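You operate a simulated robot arm through the tools that you are given. There is no shell and no other tool. Be economical: measure what you need, move in short steps, check, and stop when the job is done.

Carry out the task below with a simulated two-armed robot. There is one attempt and no reset: what you move stays moved.

Task
Carry the long teal tray to the long table and send the teal-banded block to the end stop.
Fine: carry with both hands; open the yellow guard, lay the block in the fifth gap, shut the guard, step once with the delivery's grey lever, lever back; the green-banded block stays in the tray; the rest stays.

The check looks at the end state, three seconds after you hand in, the way a careful person would. Anything else that was tipped, shoved, dropped, spilled or broken makes it a failure.

Robot
Two 7-joint arms with two-finger grippers on one trunk, on a base that drives. Base frame: it is fixed to the floor where the robot stands at the start and does not move with it; the origin is under the middle of the robot, x ahead of it, y to its left, z up; the surface under the hand at the start is at about z = 720. Units: mm, rad, N and s.
The left shoulder is at the start at [24, 216, 1080], the right one opposite. With the tool pointing down near the work surface each hand reaches from about 100 to 760 mm from the robot's upright axis, wherever it stands, measured 20 degrees to its own side. Places, roughly: green end stop [500, 1400, 700]; green post plate [900, 2000, 800]; plain cream slip [750, 1250, 750]; thumb nut of the end stop [400, 1500, 700]; thumb nut of the post plate [1000, 1900, 700]; top of the long plywood table [600, 700, 700]; wide block with a grey tab [1000, 2000, 750]; yellow guard of the lug chain [500, 1800, 800]; yellow push plate [500, 1100, 700]. Payload 2.2 kg a hand.
The TCP of each hand is the grasp point between the finger pads, 19 mm short of the fingertips. In the tool frame z runs along the fingers and y along their closing line. The gripper opens to 116 mm. The gripper's body begins 70 mm behind the TCP.
Orientation is told as [roll, pitch, yaw] about the base's x, y, z axes, in that order, counted from this pose: with the fingers straight down and closing along the base's y, the tool's x points along the base's -x, its y along +y and its z along -z.

Tools
- The arms move only by the tool move_arm. It takes "left_targets", "right_targets" or both (then of equal length, played together; a hand with none holds still); each is a list of rows, each a list of 3 entries, a list of its own where there are three numbers: the shift along the base's x, y, z in units of 20 mm (1.0 is 20 mm), then the turn, a rotation vector about the base's x, y, z in units of 8 degrees (1.0 is 8 degrees), then the gripper command, from -1 (shut) to 1 (fully open), values between in proportion. In form: [[[tx, ty, tz], [ax, ay, az], gripper], ...]. A call has 1 to 8 rows; each row shifts and turns the commanded pose from where the row before left it. A call with a number of a shift or a turn outside -1 to 1 is refused whole. A row lasts 0.2 s, in which the tool goes at most 50 mm and 0.15 rad; a call with a longer step from one row to the next is refused whole, and so is a gripper value outside its range. Where a pose cannot be reached the arm comes as near as it can. A force on the tool above 70 N (or 10 N above the force at the start of the call, whichever is more), or a blocked arm, ends the call early, and 0.2 s more pass. Each finger halts on what it meets, pressing with about 43 N; the grip force reading is that of the motor and also rises with nothing between the fingers. The clock runs only during rows and for 0.2 s after the last one: add rows that do not move to give the fingers time. It gives the time, the measured TCP pose, the force on the tool (base axes), the opening and the grip force at its end, in the units of the frame above (readings bear some noise), with the torque about the TCP (base axes, N m) and any sound that the robot's microphone picked up, and new pictures: "views" is both (left out), scene, wrist or none (wrist: the cameras of the hands that moved).
- Cameras (640 x 400 px; columns grow to the right, rows downward): "scene" is now at [122.8, 13.1, 1238.1]; the picture's right is [0.15, -0.99, 0.00], its down [-0.69, -0.10, -0.72] and it looks along [0.71, 0.11, -0.70] (base axes); focal length 254 px, centre (320, 200). "left" rides on the left gripper at [69, 15, -97] in its tool frame; the picture's right is [-0.21, 0.98, 0.00], its down [-0.76, -0.17, -0.63] and it looks along [-0.62, -0.14, 0.77] (tool axes); focal length 251 px, centre (320, 200). "right" rides on the right gripper at [69, -15, -97] in its tool frame; the picture's right is [0.21, 0.98, 0.00], its down [-0.76, 0.17, -0.63] and it looks along [-0.62, 0.14, 0.77] (tool axes); focal length 251 px, centre (320, 200). There is no depth. A picture from a camera that has moved, and an enlarged one, comes with that camera's place and axes in the base frame and with its lens.
- lift_body(by): slides the trunk up (or, below 0, down) by that many mm; the arms and the scene camera ride with it, the base frame stays. It gives what a move gives, with no picture.
- drive_base(legs): drives the robot by 1 to 6 legs, each [ahead, left, turn to the left] in mm, mm and rad, along the robot's own axes; the way and the turn of a leg run together, so that a leg with both is an arc; at most 1500 mm and 3.142 rad a leg. The arms and the cameras ride along, it lands a little off, and it stops where it bumps. It gives what a move gives, and a new picture of the scene camera.
- pan_tilt(pan, tilt): turns the head with the scene camera to pan (to the left, within 1.396 rad either way) and tilt (down, from -0.506 to 1.204), counted from straight ahead of the robot. It gives what a move gives, and a new picture of the scene camera.
- inspect(camera, box): a new picture of the part [left, top, right, bottom] of that camera's present view, enlarged. No time passes.
- hand_in(): hands the job in; it is judged then, once.

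Work in short steps. Places have to be worked out from the pictures, the camera data and where the tool is seen: move nearer, look again, correct. Check each grasp and each placing, and mend what went wrong. You have 120 turns and 260 pictures in all, those below and enlarged ones among them. Open the grippers and draw the arms clear of the work before you hand the job in, unless the task says otherwise; then end with one line.

The tools are called as a command line: name --argument value ..., lists and objects as JSON in quotes. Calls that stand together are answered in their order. move_arm: Moves the arms, as the interface text tells. Its arguments: {"type":"object","properties":{"left_targets":{"type":"array","items":{"type":"array"}},"right_targets":{"type":"array","items":{"type":"array"}},"views":{"type":"string","enum":["both","scene","wrist","none"]}},"required":[]} The other tools are called the same way: lift_body (by) slides the trunk up or down; drive_base (legs) drives the base; pan_tilt (pan, tilt) turns the head that bears the scene camera; inspect (camera, box) takes an enlarged picture of a part of a camera's view; hand_in () hands the job in.

At the start:

```text
t: 0.0
left_tool_pos: [439.6, 180.7, 1003.1]
left_tcp_rot: [-0.001, 0.0, 0.0]
left_wrist_force: [-0.4, -0.4, -0.1]
left_wrist_torque: [0.01, 0.01, 0.01]
left_gripper_width: 116.0
left_grasp_force: 0.0
right_tool_pos: [386.4, -106.8, 1065.3]
right_tcp_rot: [0.0, 0.002, 0.0]
right_wrist_force: [0.7, 0.3, 0.5]
right_wrist_torque: [0.01, 0.01, 0.01]
right_gripper_width: 115.8
right_grasp_force: 0.0
trunk travel left (down, up): [-225.0, 265.0]
robot x, y, heading: [3.0, -1.0, 0.002]
head pan, tilt: [0.15, 0.766]
```

scene: 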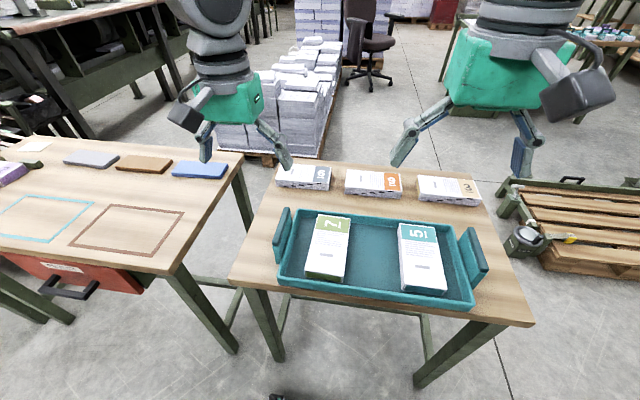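
right: 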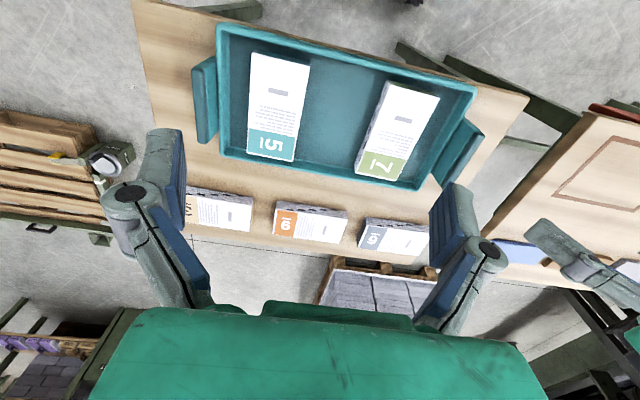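
left: 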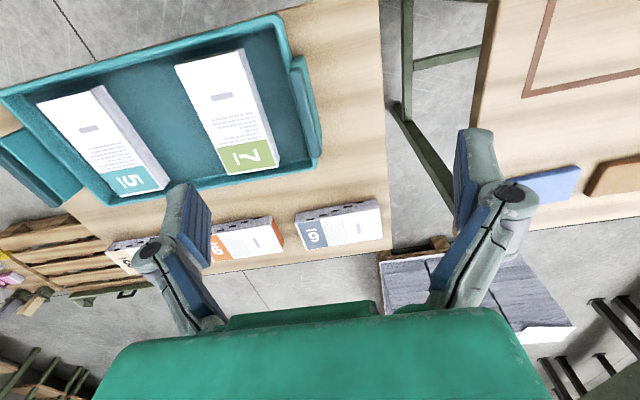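

I see the tray ahead on a small table with blocks 7 (green) and 5 (teal). I look left for the long table and zoom in on the tray.

inspect --camera "scene" --box '[220, 150, 540, 350]'

pan_tilt --pan 1.2 --tilt 0.45

```text
2.00 times, centred on (380, 250) of scene
camera zoom: at [122.8, 13.1, 1238.1], right [0.15, -0.99, 0.0], down [-0.69, -0.1, -0.72], along [0.71, 0.11, -0.7], focal length 509 px, centre (200, 100)
```

zoom: 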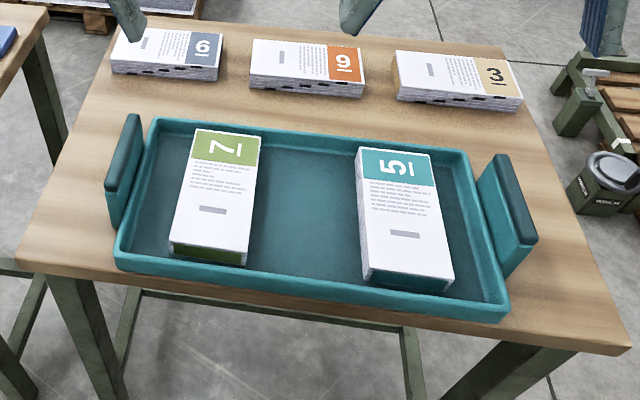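

```text
t: 1.3
left_tool_pos: [437.2, 180.0, 1002.6]
left_tcp_rot: [0.0, -0.002, 0.0]
left_wrist_force: [0.1, -0.2, -1.0]
left_wrist_torque: [0.01, 0.04, 0.0]
left_gripper_width: 116.2
left_grasp_force: 0.1
right_tool_pos: [384.0, -107.4, 1065.2]
right_tcp_rot: [-0.001, -0.001, 0.0]
right_wrist_force: [0.9, 0.8, -0.6]
right_wrist_torque: [-0.02, 0.01, 0.0]
right_gripper_width: 116.1
right_grasp_force: 0.1
trunk travel left (down, up): [-225.0, 265.0]
robot x, y, heading: [1.1, 0.3, 0.001]
head pan, tilt: [1.201, 0.45]
camera scene: at [74.8, 86.6, 1265.9], right [0.93, -0.36, 0.0], down [-0.16, -0.41, -0.9], along [0.32, 0.84, -0.44], focal length 254 px, centre (320, 200)
```

scene: 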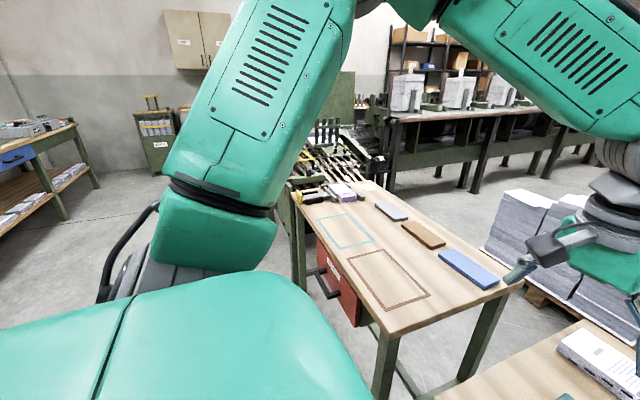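

Handles are upright plates running along x near (477,155) and (475,-262), tops about z 800. I move both hands above them with a partly closed opening and look.

pan_tilt --pan 0.0 --tilt 0.85

move_arm --left_targets '[[[0.25, -0.16, -0.8], [0, 0, 0], 0.1], [[0.25, -0.16, -0.8], [0, 0, 0], 0.1], [[0.25, -0.16, -0.8], [0, 0, 0], 0.1], [[0.25, -0.16, -0.8], [0, 0, 0], 0.1], [[0.25, -0.16, -0.8], [0, 0, 0], 0.1], [[0.25, -0.16, -0.8], [0, 0, 0], 0.1], [[0.25, -0.16, -0.8], [0, 0, 0], 0.1], [[0.25, -0.16, -0.8], [0, 0, 0], 0.1]]' --right_targets '[[[0.57, -0.97, -1], [0, 0, 0], 0.1], [[0.57, -0.97, -1], [0, 0, 0], 0.1], [[0.57, -0.97, -1], [0, 0, 0], 0.1], [[0.57, -0.97, -1], [0, 0, 0], 0.1], [[0.57, -0.97, -1], [0, 0, 0], 0.1], [[0.57, -0.97, -1], [0, 0, 0], 0.1], [[0.57, -0.97, -1], [0, 0, 0], 0.1], [[0.57, -0.97, -1], [0, 0, 0], 0.1]]' --views "both"

```text
t: 2.7
left_tool_pos: [436.5, 179.6, 1003.1]
left_tcp_rot: [0.0, -0.003, -0.001]
left_wrist_force: [-0.3, -0.3, -0.1]
left_wrist_torque: [0.03, 0.0, -0.02]
left_gripper_width: 116.2
left_grasp_force: 0.0
right_tool_pos: [383.5, -106.5, 1065.8]
right_tcp_rot: [0.001, -0.003, 0.0]
right_wrist_force: [0.1, 1.2, -0.7]
right_wrist_torque: [-0.01, -0.02, -0.01]
right_gripper_width: 116.0
right_grasp_force: 0.0
trunk travel left (down, up): [-225.0, 265.0]
robot x, y, heading: [-2.7, -2.0, -0.0]
head pan, tilt: [0.0, 0.85]
camera scene: at [119.7, 0.9, 1231.4], right [0.0, -1.0, 0.0], down [-0.75, 0.0, -0.66], along [0.66, 0.0, -0.75], focal length 254 px, centre (320, 200)
```

scene: 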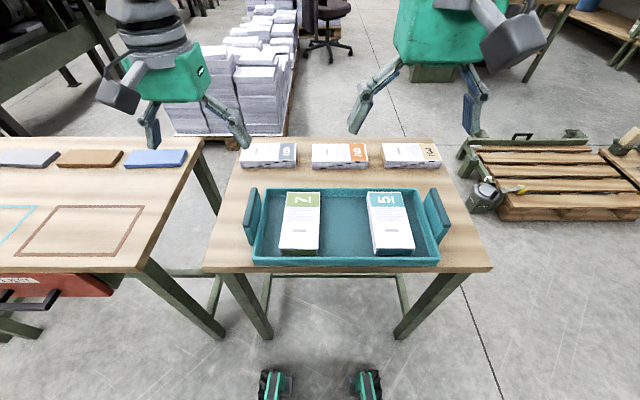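

```text
t: 4.5
left_tool_pos: [478.5, 151.4, 874.9]
left_tcp_rot: [0.001, 0.0, 0.0]
left_wrist_force: [0.1, 0.5, 0.6]
left_wrist_torque: [0.0, -0.01, -0.01]
left_gripper_width: 63.5
left_grasp_force: 0.2
right_tool_pos: [477.5, -264.5, 904.4]
right_tcp_rot: [0.003, 0.0, 0.0]
right_wrist_force: [0.9, -0.2, -1.0]
right_wrist_torque: [-0.01, 0.05, 0.0]
right_gripper_width: 63.8
right_grasp_force: 0.0
trunk travel left (down, up): [-225.0, 265.0]
robot x, y, heading: [-1.3, 1.4, -0.001]
head pan, tilt: [0.0, 0.85]
camera scene: at [122.5, -1.8, 1231.0], right [0.0, -1.0, 0.0], down [-0.76, 0.0, -0.66], along [0.66, 0.0, -0.76], focal length 254 px, centre (320, 200)
camera right: at [408.5, -278.0, 1000.3], right [-0.22, 0.98, 0.0], down [0.76, 0.17, 0.63], along [0.62, 0.14, -0.77], focal length 251 px, centre (320, 200)
camera left: at [408.3, 167.7, 970.1], right [0.21, 0.98, 0.0], down [0.76, -0.17, 0.63], along [0.62, -0.13, -0.77], focal length 251 px, centre (320, 200)
```

scene: 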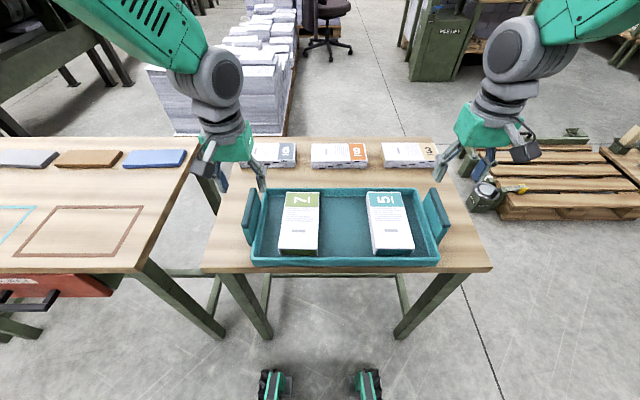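
right: 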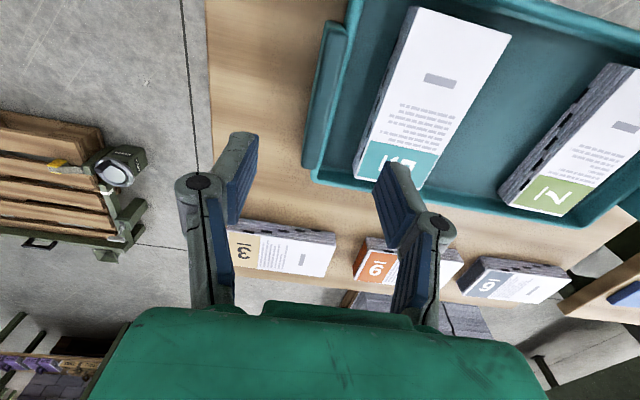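
left: 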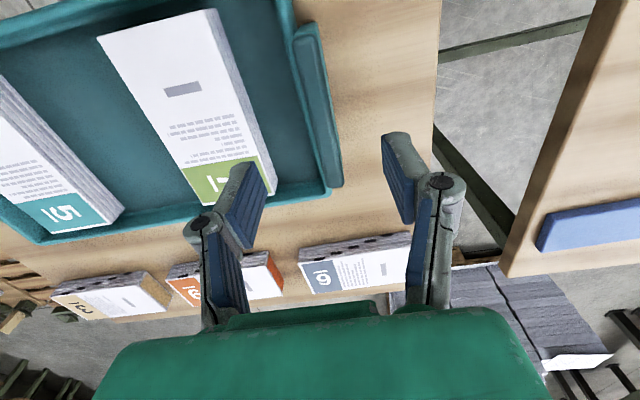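

Handle centres come out near (477,156) and (478,-261), tops around z 785–800. I lower both hands to z≈825 with a narrower opening and look at the gap between handles and tray walls.

move_arm --left_targets '[[[0, 0.1, -0.6], [0, 0, 0], -0.2], [[0, 0.1, -0.6], [0, 0, 0], -0.2], [[0, 0, -0.6], [0, 0, 0], -0.2], [[0, 0, -0.6], [0, 0, 0], -0.2]]' --right_targets '[[[0, 0.1, -1], [0, 0, 0], -0.2], [[0, 0.1, -1], [0, 0, 0], -0.2], [[0, 0, -1], [0, 0, 0], -0.2], [[0, 0, -1], [0, 0, 0], -0.2]]' --views "both"

inspect --camera "scene" --box '[220, 130, 480, 290]'

```text
t: 5.5
left_tool_pos: [476.6, 156.5, 827.8]
left_tcp_rot: [0.0, -0.002, 0.001]
left_wrist_force: [0.2, 0.5, -0.4]
left_wrist_torque: [0.02, -0.01, 0.0]
left_gripper_width: 46.2
left_grasp_force: 0.1
right_tool_pos: [476.3, -259.3, 825.5]
right_tcp_rot: [0.0, 0.0, 0.0]
right_wrist_force: [-0.1, 0.2, 0.5]
right_wrist_torque: [0.03, 0.06, 0.0]
right_gripper_width: 46.4
right_grasp_force: 0.0
trunk travel left (down, up): [-225.0, 265.0]
robot x, y, heading: [-2.1, -1.1, 0.002]
head pan, tilt: [0.0, 0.85]
camera scene: at [122.2, -0.5, 1231.0], right [0.0, -1.0, 0.0], down [-0.75, 0.0, -0.66], along [0.66, 0.0, -0.75], focal length 254 px, centre (320, 200)
camera right: at [407.4, -272.7, 920.9], right [-0.21, 0.98, 0.0], down [0.76, 0.17, 0.63], along [0.62, 0.14, -0.77], focal length 251 px, centre (320, 200)
camera left: at [407.1, 172.3, 922.5], right [0.21, 0.98, 0.0], down [0.76, -0.17, 0.63], along [0.62, -0.13, -0.77], focal length 251 px, centre (320, 200)
```

scene: 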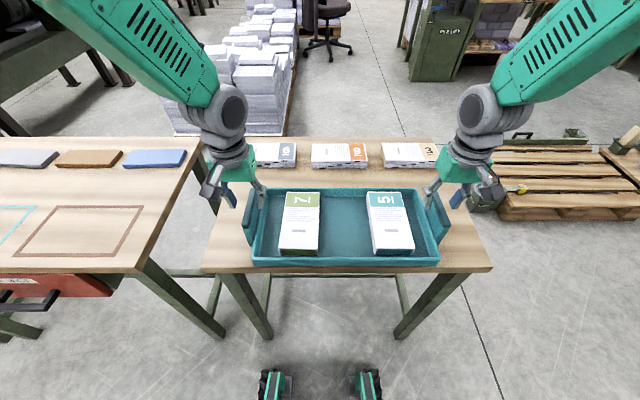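
right: 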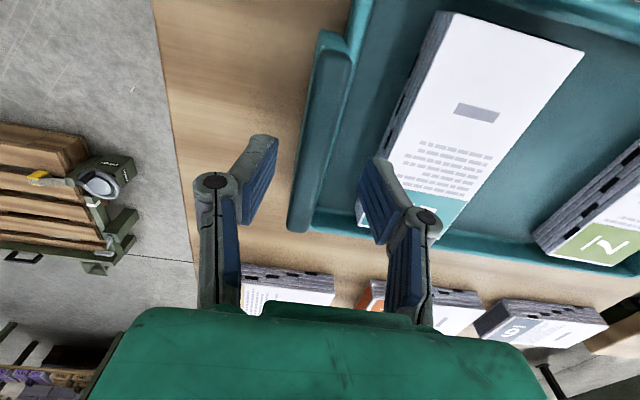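
left: 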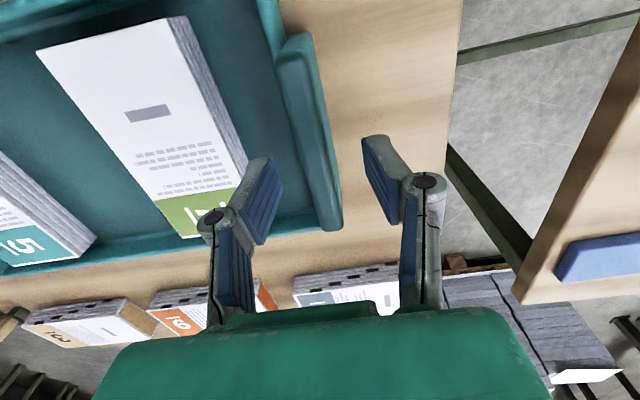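

```text
2.46 times, centred on (350, 210) of scene
camera zoom: at [122.2, -0.5, 1231.0], right [0.0, -1.0, 0.0], down [-0.75, 0.0, -0.66], along [0.66, 0.0, -0.75], focal length 626 px, centre (246, 175)
```

zoom: 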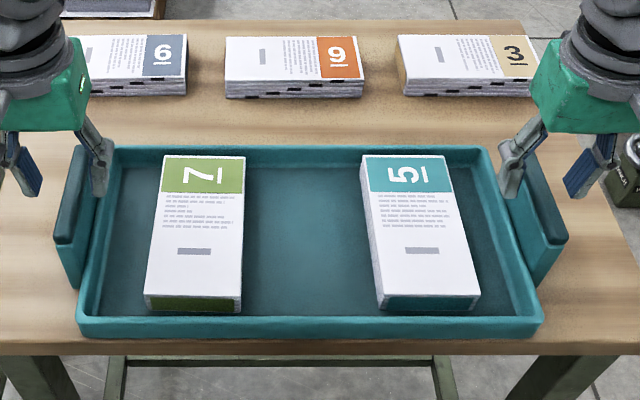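

Handles stand about 35–40 mm above the rim and both hands are centred on them. I descend to z≈780 and close.

move_arm --left_targets '[[[0, 0.05, -0.8], [0, 0, 0], -0.2], [[0, 0, -0.8], [0, 0, 0], -0.2], [[0, 0, -0.8], [0, 0, 0], -0.2], [[0, 0, 0], [0, 0, 0], -1], [[0, 0, 0], [0, 0, 0], -1], [[0, 0, 0], [0, 0, 0], -1]]' --right_targets '[[[0, 0, -0.75], [0, 0, 0], -0.2], [[0, 0, -0.75], [0, 0, 0], -0.2], [[0, 0, -0.75], [0, 0, 0], -0.2], [[0, 0, 0], [0, 0, 0], -1], [[0, 0, 0], [0, 0, 0], -1], [[0, 0, 0], [0, 0, 0], -1]]' --views "both"

```text
t: 6.9
left_tool_pos: [475.7, 157.8, 778.9]
left_tcp_rot: [-0.001, 0.0, 0.0]
left_wrist_force: [-0.5, -7.5, -0.2]
left_wrist_torque: [-0.08, -0.09, -0.08]
left_gripper_width: 16.8
left_grasp_force: 42.0
right_tool_pos: [476.4, -257.4, 780.6]
right_tcp_rot: [0.002, -0.001, -0.001]
right_wrist_force: [1.2, 6.2, 0.3]
right_wrist_torque: [0.1, 0.62, -0.08]
right_gripper_width: 17.1
right_grasp_force: 42.6
trunk travel left (down, up): [-225.0, 265.0]
robot x, y, heading: [6.9, 2.5, -0.003]
head pan, tilt: [0.0, 0.85]
camera scene: at [121.9, -1.1, 1231.0], right [0.0, -1.0, 0.0], down [-0.75, 0.0, -0.66], along [0.66, 0.0, -0.75], focal length 254 px, centre (320, 200)
camera right: at [406.4, -273.3, 877.1], right [-0.21, 0.98, 0.0], down [0.76, 0.17, 0.63], along [0.62, 0.14, -0.77], focal length 251 px, centre (320, 200)
camera left: at [406.2, 173.0, 874.6], right [0.21, 0.98, 0.0], down [0.76, -0.17, 0.63], along [0.62, -0.14, -0.77], focal length 251 px, centre (320, 200)
```

scene: 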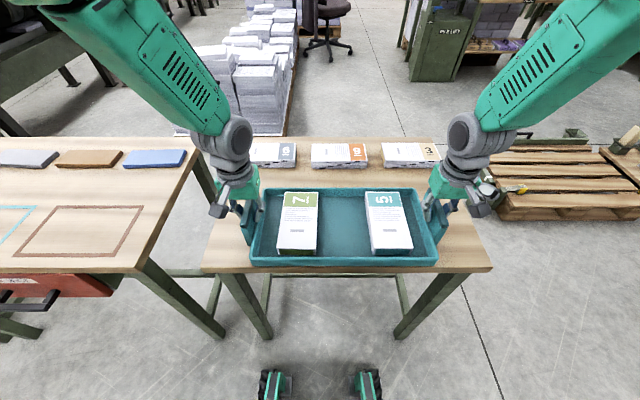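
right: 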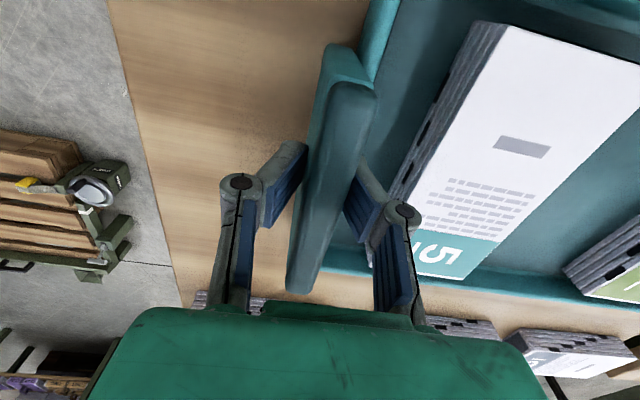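
left: 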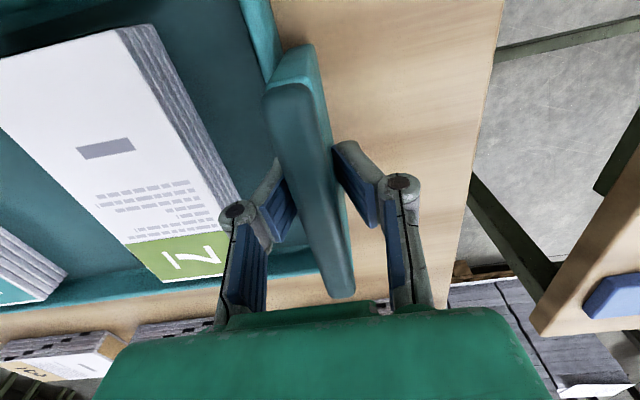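

Both handles are gripped firmly (17 mm). I raise the trunk to lift the tray level and look again toward the long table.

lift_body --by 130

pan_tilt --pan 0.95 --tilt 0.6

inspect --camera "scene" --box '[200, 20, 520, 220]'

```text
t: 8.5
left_tool_pos: [476.7, 157.9, 908.4]
left_tcp_rot: [0.001, 0.001, 0.002]
left_wrist_force: [0.2, 0.5, -0.5]
left_wrist_torque: [0.0, 0.03, 0.02]
left_gripper_width: 0.0
left_grasp_force: 28.7
right_tool_pos: [476.2, -258.8, 912.2]
right_tcp_rot: [0.0, -0.002, 0.001]
right_wrist_force: [0.1, -0.2, 0.2]
right_wrist_torque: [0.02, -0.01, 0.01]
right_gripper_width: 0.0
right_grasp_force: 28.9
trunk travel left (down, up): [-355.0, 135.0]
robot x, y, heading: [-2.0, 2.3, 0.003]
head pan, tilt: [0.0, 0.85]
```

```text
t: 9.7
left_tool_pos: [476.6, 157.2, 909.0]
left_tcp_rot: [0.0, -0.003, 0.0]
left_wrist_force: [0.0, -0.1, -0.8]
left_wrist_torque: [0.0, -0.04, 0.0]
left_gripper_width: 0.0
left_grasp_force: 28.2
right_tool_pos: [475.6, -258.2, 910.5]
right_tcp_rot: [0.0, -0.001, 0.0]
right_wrist_force: [0.1, -1.1, 1.1]
right_wrist_torque: [0.04, 0.01, 0.0]
right_gripper_width: 0.0
right_grasp_force: 28.9
trunk travel left (down, up): [-355.0, 135.0]
robot x, y, heading: [-2.1, -0.1, 0.003]
head pan, tilt: [0.949, 0.6]
camera scene: at [95.2, 71.2, 1382.2], right [0.81, -0.58, 0.0], down [-0.33, -0.46, -0.82], along [0.48, 0.67, -0.57], focal length 254 px, centre (320, 200)
```

scene: 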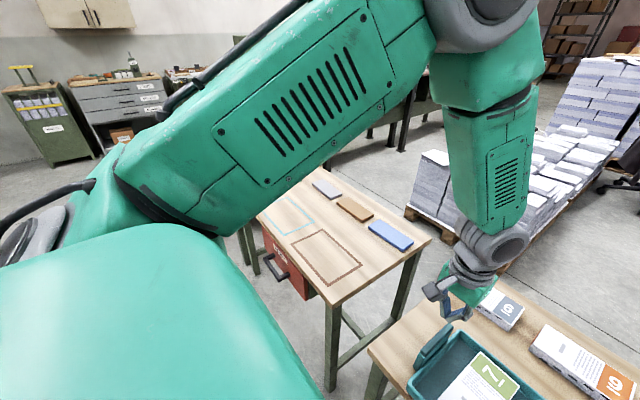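

```text
2.00 times, centred on (360, 120) of scene
camera zoom: at [95.2, 71.2, 1382.2], right [0.81, -0.58, 0.0], down [-0.33, -0.46, -0.82], along [0.48, 0.67, -0.57], focal length 509 px, centre (240, 360)
```

zoom: 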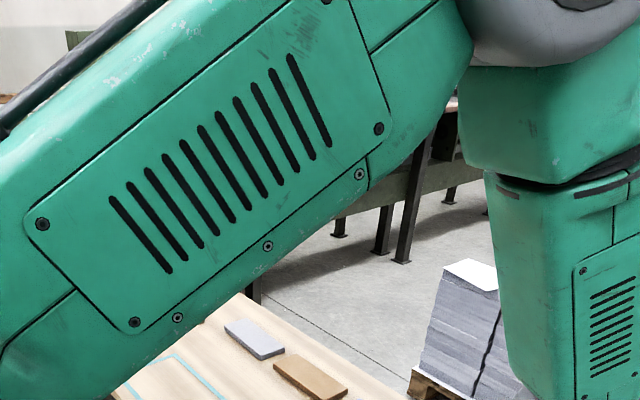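

The fingers slipped off the handles (width 0), so the tray stayed. I look at the tray from ahead to check its state.

pan_tilt --pan 0.0 --tilt 0.85

inspect --camera "scene" --box '[220, 130, 480, 290]'

inspect --camera "left" --box '[160, 0, 480, 200]'

inspect --camera "right" --box '[160, 0, 480, 200]'

```text
t: 10.9
left_tool_pos: [475.6, 157.7, 910.1]
left_tcp_rot: [0.001, -0.002, 0.0]
left_wrist_force: [1.0, 0.8, -0.3]
left_wrist_torque: [-0.02, 0.0, -0.02]
left_gripper_width: 0.0
left_grasp_force: 28.3
right_tool_pos: [475.2, -260.6, 912.1]
right_tcp_rot: [-0.001, -0.001, 0.0]
right_wrist_force: [0.3, -0.6, -0.4]
right_wrist_torque: [0.01, 0.01, -0.07]
right_gripper_width: 0.0
right_grasp_force: 28.0
trunk travel left (down, up): [-355.0, 135.0]
robot x, y, heading: [-2.0, 1.3, 0.0]
head pan, tilt: [0.0, 0.85]
camera scene: at [121.7, -0.6, 1361.2], right [0.0, -1.0, 0.0], down [-0.75, 0.0, -0.66], along [0.66, 0.0, -0.75], focal length 254 px, centre (320, 200)
```

scene: 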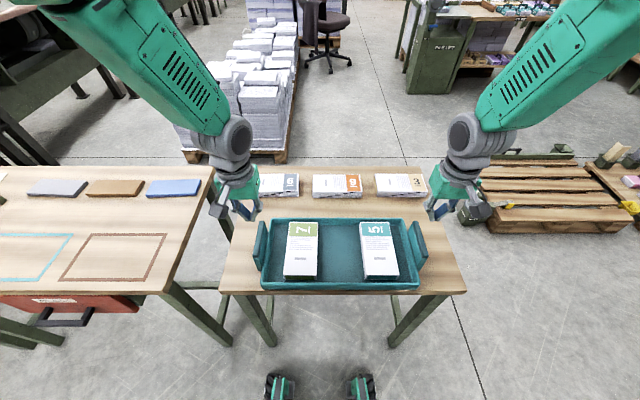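

```text
2.46 times, centred on (350, 210) of scene
camera zoom: at [121.7, -0.6, 1361.2], right [0.0, -1.0, 0.0], down [-0.75, 0.0, -0.66], along [0.66, 0.0, -0.75], focal length 626 px, centre (246, 175)
```

zoom: 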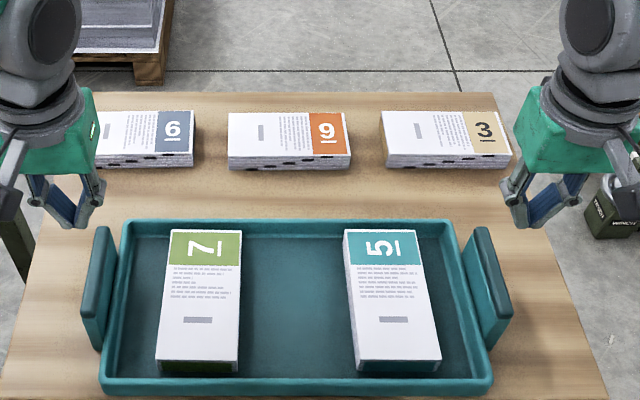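

```text
2.00 times, centred on (320, 100) of left
camera zoom: at [406.3, 173.7, 1005.0], right [0.21, 0.98, 0.0], down [0.76, -0.17, 0.63], along [0.62, -0.14, -0.77], focal length 503 px, centre (320, 400)
```

zoom: 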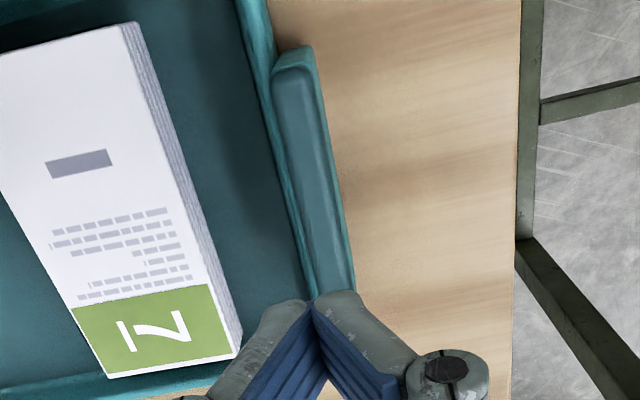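

```text
2.00 times, centred on (320, 100) of right
camera zoom: at [406.3, -273.3, 1007.6], right [-0.21, 0.98, 0.0], down [0.76, 0.17, 0.63], along [0.62, 0.14, -0.77], focal length 503 px, centre (320, 400)
```

zoom: 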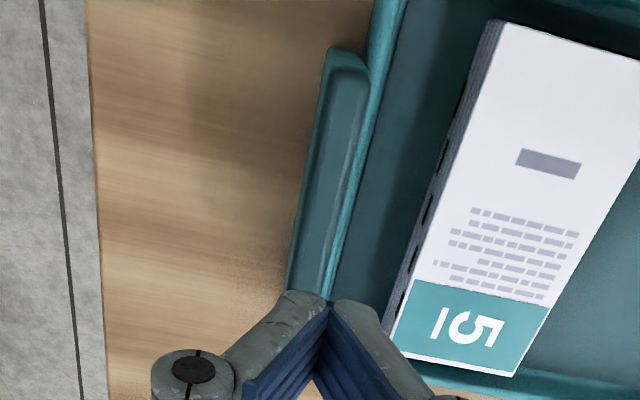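

The tray is undisturbed. I open, go back down deeper than before (z≈768), close, and then lift in small arm steps while watching forces.

move_arm --left_targets '[[[0, 0, 0], [0, 0, 0], -0.2], [[0, 0, 0], [0, 0, 0], -0.2], [[0, 0, 0], [0, 0, 0], -0.2]]' --right_targets '[[[0, 0, 0], [0, 0, 0], -0.2], [[0, 0, 0], [0, 0, 0], -0.2], [[0, 0, 0], [0, 0, 0], -0.2]]' --views "none"

lift_body --by -130

move_arm --left_targets '[[[0, 0, -0.25], [0, 0, 0], -0.2], [[0, 0, -0.25], [0, 0, 0], -0.2], [[0, 0, 0], [0, 0, 0], -1], [[0, 0, 0], [0, 0, 0], -1], [[0, 0, 0], [0, 0, 0], -1], [[0, 0, 0], [0, 0, 0], -1]]' --right_targets '[[[0, 0, -0.25], [0, 0, 0], -0.2], [[0, 0, -0.25], [0, 0, 0], -0.2], [[0, 0, 0], [0, 0, 0], -1], [[0, 0, 0], [0, 0, 0], -1], [[0, 0, 0], [0, 0, 0], -1], [[0, 0, 0], [0, 0, 0], -1]]' --views "wrist"

```text
t: 11.7
left_tool_pos: [476.6, 157.0, 910.0]
left_tcp_rot: [-0.002, -0.001, -0.001]
left_wrist_force: [-0.9, -0.3, 0.8]
left_wrist_torque: [0.02, 0.02, 0.02]
left_gripper_width: 46.3
left_grasp_force: 0.0
right_tool_pos: [475.4, -259.8, 910.8]
right_tcp_rot: [0.002, -0.002, 0.0]
right_wrist_force: [-0.5, 0.0, 0.4]
right_wrist_torque: [0.0, 0.0, 0.02]
right_gripper_width: 46.3
right_grasp_force: 0.1
trunk travel left (down, up): [-355.0, 135.0]
robot x, y, heading: [2.5, -0.1, -0.004]
head pan, tilt: [0.0, 0.85]
```

```text
t: 13.3
left_tool_pos: [476.2, 157.3, 779.2]
left_tcp_rot: [-0.001, -0.001, 0.0]
left_wrist_force: [-0.3, 0.2, 0.0]
left_wrist_torque: [-0.05, -0.01, -0.01]
left_gripper_width: 46.2
left_grasp_force: 0.0
right_tool_pos: [475.1, -259.4, 781.9]
right_tcp_rot: [-0.001, -0.001, 0.002]
right_wrist_force: [-0.1, 0.5, -0.5]
right_wrist_torque: [0.0, 0.01, 0.02]
right_gripper_width: 46.4
right_grasp_force: 0.0
trunk travel left (down, up): [-225.0, 265.0]
robot x, y, heading: [-2.0, -0.7, -0.002]
head pan, tilt: [0.0, 0.85]
```

```text
t: 14.7
left_tool_pos: [476.6, 158.5, 771.7]
left_tcp_rot: [-0.001, -0.008, 0.0]
left_wrist_force: [4.2, -1.3, 40.4]
left_wrist_torque: [-0.25, 0.07, -0.31]
left_gripper_width: 16.9
left_grasp_force: 42.2
right_tool_pos: [474.3, -259.2, 773.0]
right_tcp_rot: [0.002, -0.005, 0.002]
right_wrist_force: [1.7, 11.1, -0.4]
right_wrist_torque: [0.18, -0.44, -0.27]
right_gripper_width: 17.3
right_grasp_force: 42.5
trunk travel left (down, up): [-225.0, 265.0]
robot x, y, heading: [1.7, -0.2, -0.002]
head pan, tilt: [0.0, 0.85]
camera right: at [405.3, -272.6, 868.6], right [-0.22, 0.98, 0.0], down [0.75, 0.17, 0.64], along [0.62, 0.14, -0.77], focal length 251 px, centre (320, 200)
camera left: at [406.8, 173.8, 867.0], right [0.21, 0.98, 0.0], down [0.75, -0.17, 0.64], along [0.62, -0.14, -0.77], focal length 251 px, centre (320, 200)
```

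right: 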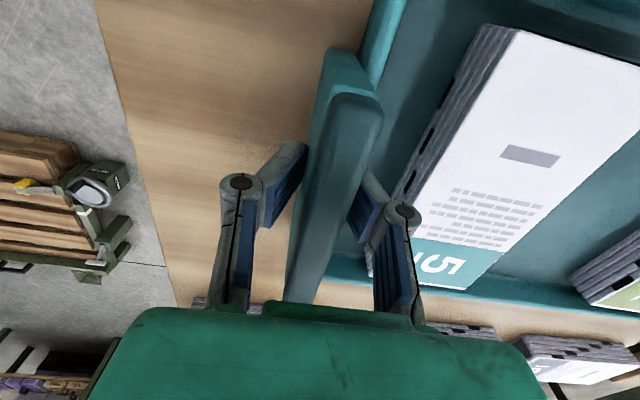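
left: 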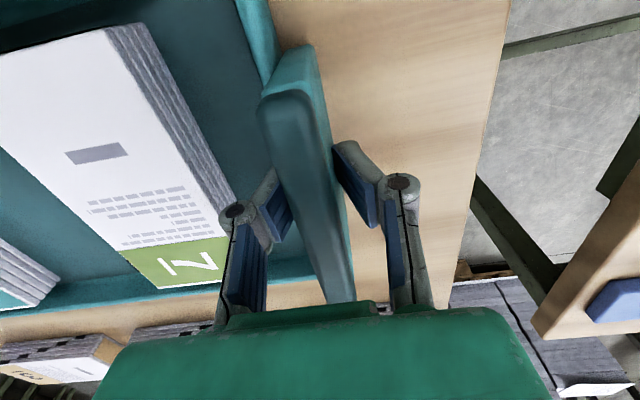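

The left finger bears on the rim, so this is as deep as it goes; grips are 17 mm. I lift 20 mm in gentle steps.

move_arm --left_targets '[[[0, 0, 0.15], [0, 0, 0], -1], [[0, 0, 0.15], [0, 0, 0], -1], [[0, 0, 0.15], [0, 0, 0], -1], [[0, 0, 0.15], [0, 0, 0], -1]]' --right_targets '[[[0, 0, 0.15], [0, 0, 0], -1], [[0, 0, 0.15], [0, 0, 0], -1], [[0, 0, 0.15], [0, 0, 0], -1], [[0, 0, 0.15], [0, 0, 0], -1]]' --views "scene"

```text
t: 15.7
left_tool_pos: [475.1, 158.2, 780.5]
left_tcp_rot: [0.0, 0.001, -0.002]
left_wrist_force: [-0.2, -10.7, -5.7]
left_wrist_torque: [-0.3, 0.15, 0.08]
left_gripper_width: 17.0
left_grasp_force: 42.4
right_tool_pos: [474.9, -259.9, 783.9]
right_tcp_rot: [0.001, -0.001, 0.001]
right_wrist_force: [-0.3, 9.4, -5.5]
right_wrist_torque: [0.26, -0.12, 0.04]
right_gripper_width: 16.9
right_grasp_force: 43.1
trunk travel left (down, up): [-225.0, 265.0]
robot x, y, heading: [-1.4, 2.6, -0.001]
head pan, tilt: [0.0, 0.85]
camera scene: at [122.2, -1.1, 1230.9], right [0.0, -1.0, 0.0], down [-0.75, 0.0, -0.66], along [0.66, 0.0, -0.75], focal length 254 px, centre (320, 200)
```

scene: 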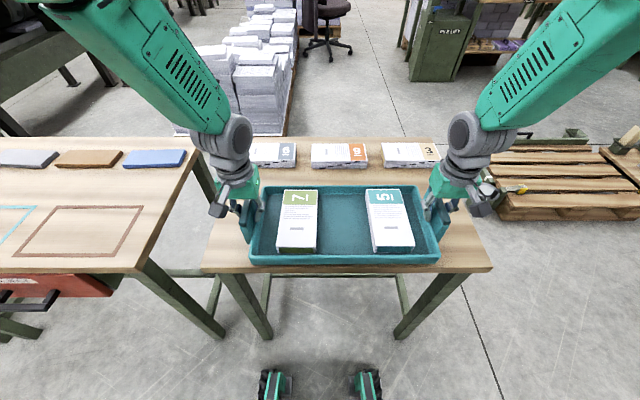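

It holds with about 5.6 N down on each hand. I keep lifting gently.

move_arm --left_targets '[[[0, 0, 0.2], [0, 0, 0], -1], [[0, 0, 0.2], [0, 0, 0], -1], [[0, 0, 0.2], [0, 0, 0], -1], [[0, 0, 0.2], [0, 0, 0], -1], [[0, 0, 0.2], [0, 0, 0], -1]]' --right_targets '[[[0, 0, 0.2], [0, 0, 0], -1], [[0, 0, 0.2], [0, 0, 0], -1], [[0, 0, 0.2], [0, 0, 0], -1], [[0, 0, 0.2], [0, 0, 0], -1], [[0, 0, 0.2], [0, 0, 0], -1]]' --views "scene"

```text
t: 16.9
left_tool_pos: [475.5, 157.6, 801.0]
left_tcp_rot: [0.001, -0.002, 0.001]
left_wrist_force: [0.7, -14.2, -5.7]
left_wrist_torque: [-0.34, 0.85, 0.03]
left_gripper_width: 17.0
left_grasp_force: 42.9
right_tool_pos: [475.5, -258.8, 802.6]
right_tcp_rot: [0.001, -0.001, 0.0]
right_wrist_force: [0.0, 15.3, -6.0]
right_wrist_torque: [0.23, -0.8, 0.0]
right_gripper_width: 16.9
right_grasp_force: 42.8
trunk travel left (down, up): [-225.0, 265.0]
robot x, y, heading: [-2.1, -3.6, -0.003]
head pan, tilt: [0.0, 0.85]
camera scene: at [122.1, -0.7, 1231.0], right [0.0, -1.0, 0.0], down [-0.75, 0.0, -0.66], along [0.66, 0.0, -0.75], focal length 254 px, centre (320, 200)
```

scene: 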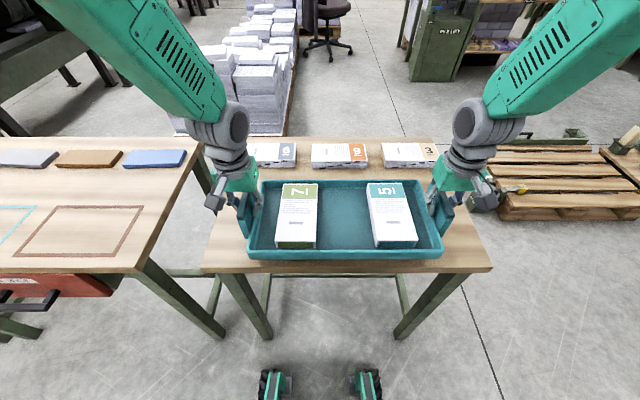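

The tray is off the table and level. I lift 80 mm more, relaxing the outward pull by 1 mm per hand.

move_arm --left_targets '[[[0, -0.05, 0.3], [0, 0, 0], -1], [[0, 0, 0.5], [0, 0, 0], -1], [[0, 0, 0.5], [0, 0, 0], -1], [[0, 0, 0.5], [0, 0, 0], -1], [[0, 0, 0.5], [0, 0, 0], -1], [[0, 0, 0.5], [0, 0, 0], -1], [[0, 0, 0.5], [0, 0, 0], -1], [[0, 0, 0.3], [0, 0, 0], -1]]' --right_targets '[[[0, 0.05, 0.3], [0, 0, 0], -1], [[0, 0, 0.5], [0, 0, 0], -1], [[0, 0, 0.5], [0, 0, 0], -1], [[0, 0, 0.5], [0, 0, 0], -1], [[0, 0, 0.5], [0, 0, 0], -1], [[0, 0, 0.5], [0, 0, 0], -1], [[0, 0, 0.5], [0, 0, 0], -1], [[0, 0, 0.3], [0, 0, 0], -1]]' --views "scene"

```text
t: 18.7
left_tool_pos: [476.0, 157.4, 872.0]
left_tcp_rot: [0.001, -0.002, 0.001]
left_wrist_force: [0.9, 4.8, -5.7]
left_wrist_torque: [0.04, -0.15, 0.03]
left_gripper_width: 16.9
left_grasp_force: 42.6
right_tool_pos: [474.9, -259.7, 874.7]
right_tcp_rot: [-0.001, 0.0, 0.001]
right_wrist_force: [-1.1, -5.3, -6.7]
right_wrist_torque: [-0.08, 0.22, 0.13]
right_gripper_width: 17.2
right_grasp_force: 43.0
trunk travel left (down, up): [-225.0, 265.0]
robot x, y, heading: [1.0, -2.8, 0.001]
head pan, tilt: [0.0, 0.85]
camera scene: at [121.8, -0.7, 1231.0], right [0.0, -1.0, 0.0], down [-0.75, 0.0, -0.66], along [0.66, 0.0, -0.75], focal length 254 px, centre (320, 200)
```

scene: 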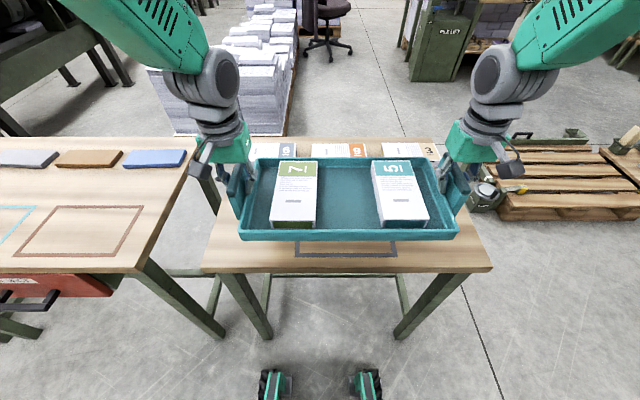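

A grey outline was under the tray, so the teal outline on the long table (centre about (475,855)) is the matching spot: same x, about 906 mm to the left. I test a short drive left first.

drive_base --legs '[[0, 100, 0]]'

```text
t: 19.9
left_tool_pos: [478.9, 214.0, 876.7]
left_tcp_rot: [0.038, -0.001, -0.004]
left_wrist_force: [0.9, 9.5, -4.6]
left_wrist_torque: [0.25, 0.33, 0.0]
left_gripper_width: 16.9
left_grasp_force: 42.5
right_tool_pos: [477.8, -203.4, 865.0]
right_tcp_rot: [0.037, 0.002, -0.005]
right_wrist_force: [-0.4, -16.9, -5.5]
right_wrist_torque: [-0.1, -0.29, 0.11]
right_gripper_width: 17.1
right_grasp_force: 43.1
trunk travel left (down, up): [-225.0, 265.0]
robot x, y, heading: [1.2, 91.4, 0.002]
head pan, tilt: [0.0, 0.85]
camera scene: at [124.2, 45.8, 1229.9], right [0.0, -1.0, -0.04], down [-0.76, 0.02, -0.65], along [0.66, 0.03, -0.76], focal length 254 px, centre (320, 200)
```

scene: 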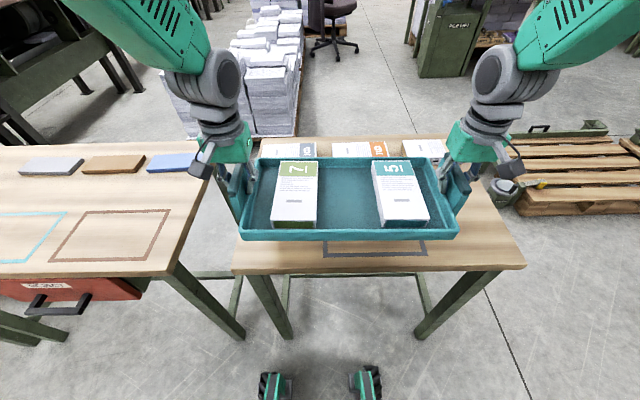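

The robot leans slightly after the stop (roll 0.037). I wait a second to see whether it settles.

move_arm --left_targets '[[[0, 0, 0], [0, 0, 0], -1], [[0, 0, 0], [0, 0, 0], -1], [[0, 0, 0], [0, 0, 0], -1], [[0, 0, 0], [0, 0, 0], -1]]' --right_targets '[[[0, 0, 0], [0, 0, 0], -1], [[0, 0, 0], [0, 0, 0], -1], [[0, 0, 0], [0, 0, 0], -1], [[0, 0, 0], [0, 0, 0], -1]]' --views "none"

```text
t: 20.9
left_tool_pos: [474.5, 236.8, 875.2]
left_tcp_rot: [0.012, -0.005, -0.008]
left_wrist_force: [-0.6, 0.0, -5.7]
left_wrist_torque: [0.02, -0.69, -0.05]
left_gripper_width: 16.9
left_grasp_force: 42.6
right_tool_pos: [473.2, -180.8, 873.6]
right_tcp_rot: [0.008, 0.0, -0.01]
right_wrist_force: [0.0, -1.1, -5.5]
right_wrist_torque: [0.09, 0.76, 0.01]
right_gripper_width: 16.9
right_grasp_force: 42.6
trunk travel left (down, up): [-225.0, 265.0]
robot x, y, heading: [-2.5, 84.7, 0.002]
head pan, tilt: [0.0, 0.85]
```

It is only sway that settles. I drive on another 400 mm.

drive_base --legs '[[0, 200, 0], [0, 200, 0]]'

move_arm --left_targets '[[[0, 0, 0], [0, 0, 0], -1], [[0, 0, 0], [0, 0, 0], -1], [[0, 0, 0], [0, 0, 0], -1], [[0, 0, 0], [0, 0, 0], -1], [[0, 0, 0], [0, 0, 0], -1]]' --right_targets '[[[0, 0, 0], [0, 0, 0], -1], [[0, 0, 0], [0, 0, 0], -1], [[0, 0, 0], [0, 0, 0], -1], [[0, 0, 0], [0, 0, 0], -1], [[0, 0, 0], [0, 0, 0], -1]]' --views "scene"

```text
t: 23.7
left_tool_pos: [472.5, 669.3, 874.2]
left_tcp_rot: [-0.018, -0.009, 0.0]
left_wrist_force: [0.1, 3.1, -5.2]
left_wrist_torque: [-0.1, -0.73, 0.04]
left_gripper_width: 16.9
left_grasp_force: 43.0
right_tool_pos: [472.1, 252.2, 882.9]
right_tcp_rot: [-0.02, -0.004, -0.001]
right_wrist_force: [-0.6, 0.4, -5.1]
right_wrist_torque: [-0.17, 0.75, -0.04]
right_gripper_width: 17.0
right_grasp_force: 41.9
trunk travel left (down, up): [-225.0, 265.0]
robot x, y, heading: [1.1, 489.9, 0.004]
head pan, tilt: [0.0, 0.85]
camera scene: at [120.0, 513.0, 1231.3], right [0.0, -1.0, 0.02], down [-0.75, -0.01, -0.66], along [0.66, -0.01, -0.75], focal length 254 px, centre (320, 200)
```

scene: 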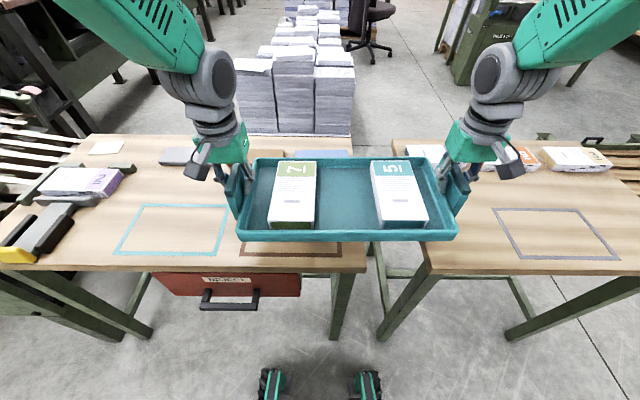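

```text
t: 24.9
left_tool_pos: [470.4, 641.7, 876.7]
left_tcp_rot: [0.009, -0.009, -0.001]
left_wrist_force: [1.6, -2.6, -6.1]
left_wrist_torque: [0.07, 0.84, 0.36]
left_gripper_width: 16.9
left_grasp_force: 42.2
right_tool_pos: [470.5, 225.8, 877.0]
right_tcp_rot: [0.006, -0.007, -0.001]
right_wrist_force: [-2.4, -1.1, -6.0]
right_wrist_torque: [0.1, -0.81, 0.44]
right_gripper_width: 17.3
right_grasp_force: 42.3
trunk travel left (down, up): [-225.0, 265.0]
robot x, y, heading: [2.9, 488.5, 0.003]
head pan, tilt: [0.0, 0.85]
camera scene: at [122.9, 484.4, 1231.0], right [0.0, -1.0, -0.01], down [-0.75, 0.0, -0.66], along [0.66, 0.01, -0.75], focal length 254 px, centre (320, 200)
```

scene: 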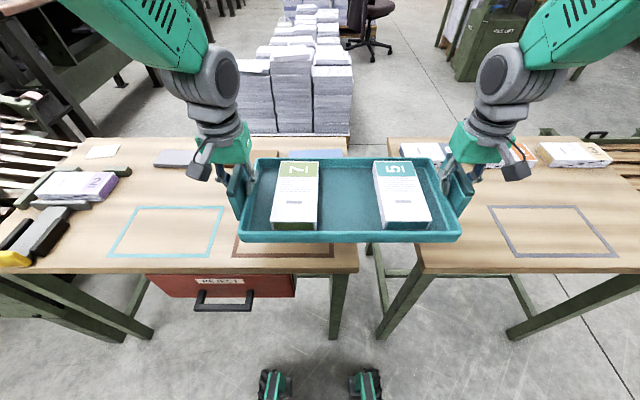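

Teal outline centre works out to about (475,850); the tray is now centred at y≈434. I drive 410 mm further left and let it settle.

drive_base --legs '[[0, 205, 0], [0, 205, 0]]'

move_arm --left_targets '[[[0, 0, 0], [0, 0, 0], -1], [[0, 0, 0], [0, 0, 0], -1], [[0, 0, 0], [0, 0, 0], -1], [[0, 0, 0], [0, 0, 0], -1], [[0, 0, 0], [0, 0, 0], -1], [[0, 0, 0], [0, 0, 0], -1], [[0, 0, 0], [0, 0, 0], -1], [[0, 0, 0], [0, 0, 0], -1]]' --right_targets '[[[0, 0, 0], [0, 0, 0], -1], [[0, 0, 0], [0, 0, 0], -1], [[0, 0, 0], [0, 0, 0], -1], [[0, 0, 0], [0, 0, 0], -1], [[0, 0, 0], [0, 0, 0], -1], [[0, 0, 0], [0, 0, 0], -1], [[0, 0, 0], [0, 0, 0], -1], [[0, 0, 0], [0, 0, 0], -1]]' --views "both"

```text
t: 27.7
left_tool_pos: [469.5, 1065.8, 877.2]
left_tcp_rot: [-0.002, -0.008, 0.002]
left_wrist_force: [-1.8, -0.3, -5.6]
left_wrist_torque: [0.01, -0.48, -0.21]
left_gripper_width: 16.9
left_grasp_force: 42.9
right_tool_pos: [469.8, 649.8, 879.4]
right_tcp_rot: [-0.006, -0.008, -0.001]
right_wrist_force: [1.4, 0.6, -5.3]
right_wrist_torque: [0.06, 0.49, -0.14]
right_gripper_width: 17.0
right_grasp_force: 42.3
trunk travel left (down, up): [-225.0, 265.0]
robot x, y, heading: [2.3, 902.1, 0.005]
head pan, tilt: [0.0, 0.85]
camera scene: at [122.0, 895.9, 1231.0], right [0.0, -1.0, -0.01], down [-0.75, 0.0, -0.66], along [0.66, 0.01, -0.75], focal length 254 px, centre (320, 200)
```

scene: 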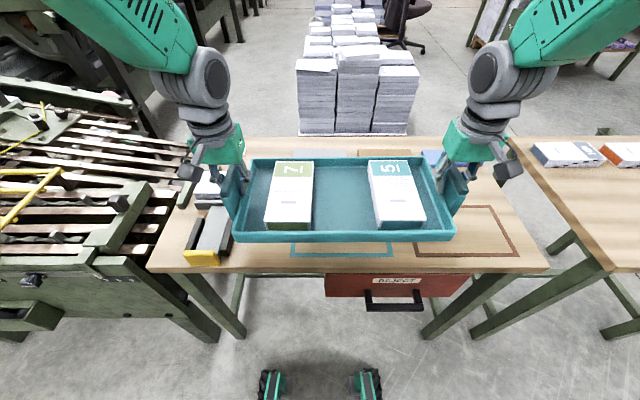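

```text
t: 29.5
left_tool_pos: [466.2, 1081.6, 875.8]
left_tcp_rot: [-0.016, -0.012, 0.004]
left_wrist_force: [-1.0, 1.4, -5.4]
left_wrist_torque: [-0.1, -0.61, -0.2]
left_gripper_width: 17.1
left_grasp_force: 43.0
right_tool_pos: [466.9, 664.7, 885.4]
right_tcp_rot: [-0.02, -0.01, 0.003]
right_wrist_force: [0.3, 0.9, -5.9]
right_wrist_torque: [-0.02, 0.67, -0.09]
right_gripper_width: 17.1
right_grasp_force: 42.1
trunk travel left (down, up): [-225.0, 265.0]
robot x, y, heading: [2.5, 904.7, 0.003]
head pan, tilt: [0.0, 0.85]
camera scene: at [121.7, 911.9, 1231.0], right [0.0, -1.0, 0.01], down [-0.75, -0.01, -0.66], along [0.66, 0.0, -0.75], focal length 254 px, centre (320, 200)
camera right: at [397.0, 652.8, 981.3], right [-0.22, 0.98, -0.02], down [0.75, 0.18, 0.64], along [0.63, 0.12, -0.77], focal length 251 px, centre (320, 200)
camera left: at [395.2, 1098.6, 970.5], right [0.21, 0.98, -0.01], down [0.75, -0.15, 0.65], along [0.63, -0.15, -0.76], focal length 251 px, centre (320, 200)
```

scene: 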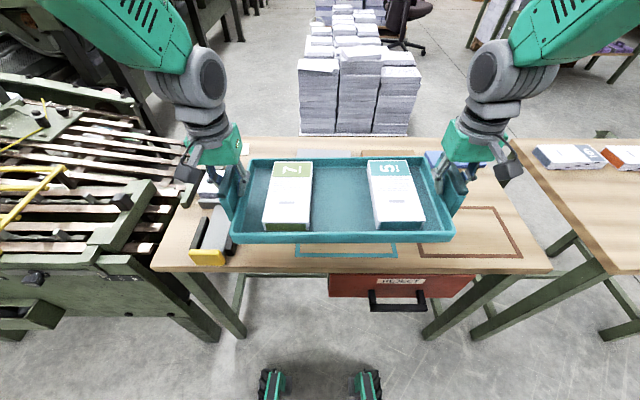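
right: 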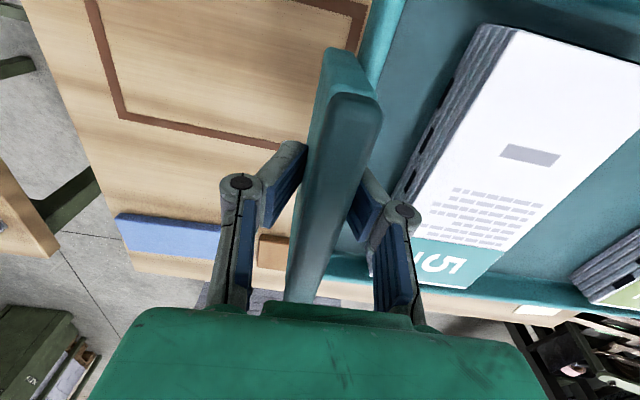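
left: 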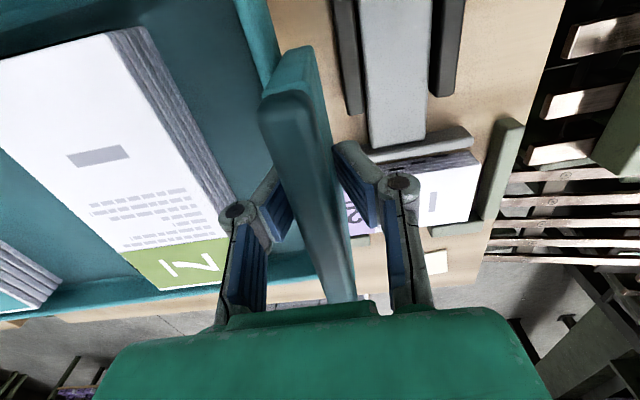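

Still swaying slightly around y≈852, matching the outline centre (850). I lower slowly by 75 mm while it settles.

move_arm --left_targets '[[[0.2, 0, 0], [0, 0, 0], -1], [[0.15, 0, 0], [0, 0, 0], -1], [[0, 0, -0.6], [0, 0, 0], -1], [[0, 0, -0.6], [0, 0, 0], -1], [[0, 0, -0.6], [0, 0, 0], -1], [[0, 0, -0.6], [0, 0, 0], -1], [[0, 0, -0.6], [0, 0, 0], -1], [[0, 0, -0.6], [0, 0, 0], -1]]' --right_targets '[[[0.2, 0, 0], [0, 0, 0], -1], [[0.15, 0, 0], [0, 0, 0], -1], [[0, 0, -0.6], [0, 0, 0], -1], [[0, 0, -0.6], [0, 0, 0], -1], [[0, 0, -0.6], [0, 0, 0], -1], [[0, 0, -0.6], [0, 0, 0], -1], [[0, 0, -0.6], [0, 0, 0], -1], [[0, 0, -0.6], [0, 0, 0], -1]]' --views "none"

move_arm --left_targets '[[[0, 0, 0], [0, 0, 0], -1], [[0, 0, 0], [0, 0, 0], -1], [[0, 0, 0], [0, 0, 0], -1], [[0, 0, 0], [0, 0, 0], -1], [[0, 0, 0], [0, 0, 0], -1], [[0, 0, 0], [0, 0, 0], -1], [[0, 0, 0], [0, 0, 0], -1], [[0, 0, 0], [0, 0, 0], -1]]' --right_targets '[[[0, 0, 0], [0, 0, 0], -1], [[0, 0, 0], [0, 0, 0], -1], [[0, 0, 0], [0, 0, 0], -1], [[0, 0, 0], [0, 0, 0], -1], [[0, 0, 0], [0, 0, 0], -1], [[0, 0, 0], [0, 0, 0], -1], [[0, 0, 0], [0, 0, 0], -1], [[0, 0, 0], [0, 0, 0], -1]]' --views "scene"

```text
t: 31.3
left_tool_pos: [474.4, 1077.5, 804.2]
left_tcp_rot: [-0.016, -0.012, 0.005]
left_wrist_force: [0.0, -3.2, -6.6]
left_wrist_torque: [0.0, 0.2, 0.1]
left_gripper_width: 17.2
left_grasp_force: 42.7
right_tool_pos: [474.7, 661.8, 812.4]
right_tcp_rot: [-0.019, -0.012, 0.002]
right_wrist_force: [-0.2, 4.4, -4.8]
right_wrist_torque: [-0.02, -0.13, 0.08]
right_gripper_width: 16.9
right_grasp_force: 42.1
trunk travel left (down, up): [-225.0, 265.0]
robot x, y, heading: [-1.2, 904.9, 0.005]
head pan, tilt: [0.0, 0.85]
```

```text
t: 33.1
left_tool_pos: [472.8, 1074.1, 804.5]
left_tcp_rot: [-0.011, -0.014, 0.001]
left_wrist_force: [0.0, -5.4, -5.4]
left_wrist_torque: [-0.11, -0.08, 0.07]
left_gripper_width: 17.0
left_grasp_force: 42.4
right_tool_pos: [473.1, 655.8, 810.8]
right_tcp_rot: [-0.011, -0.012, 0.003]
right_wrist_force: [0.0, 6.2, -5.3]
right_wrist_torque: [0.07, 0.17, 0.13]
right_gripper_width: 17.2
right_grasp_force: 42.7
trunk travel left (down, up): [-225.0, 265.0]
robot x, y, heading: [2.1, 901.6, 0.009]
head pan, tilt: [0.0, 0.85]
camera scene: at [122.2, 906.4, 1231.0], right [0.0, -1.0, 0.0], down [-0.75, -0.01, -0.66], along [0.66, 0.0, -0.75], focal length 254 px, centre (320, 200)
```

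scene: 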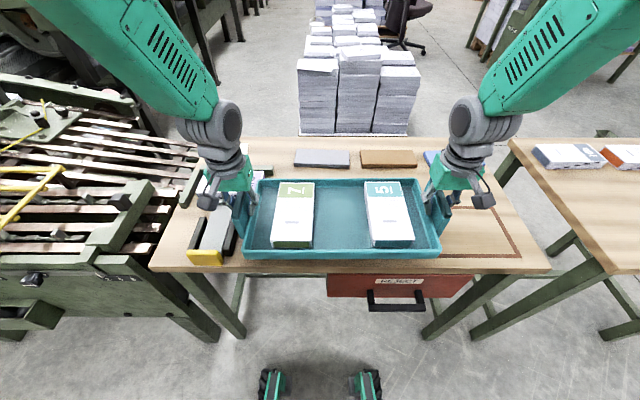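

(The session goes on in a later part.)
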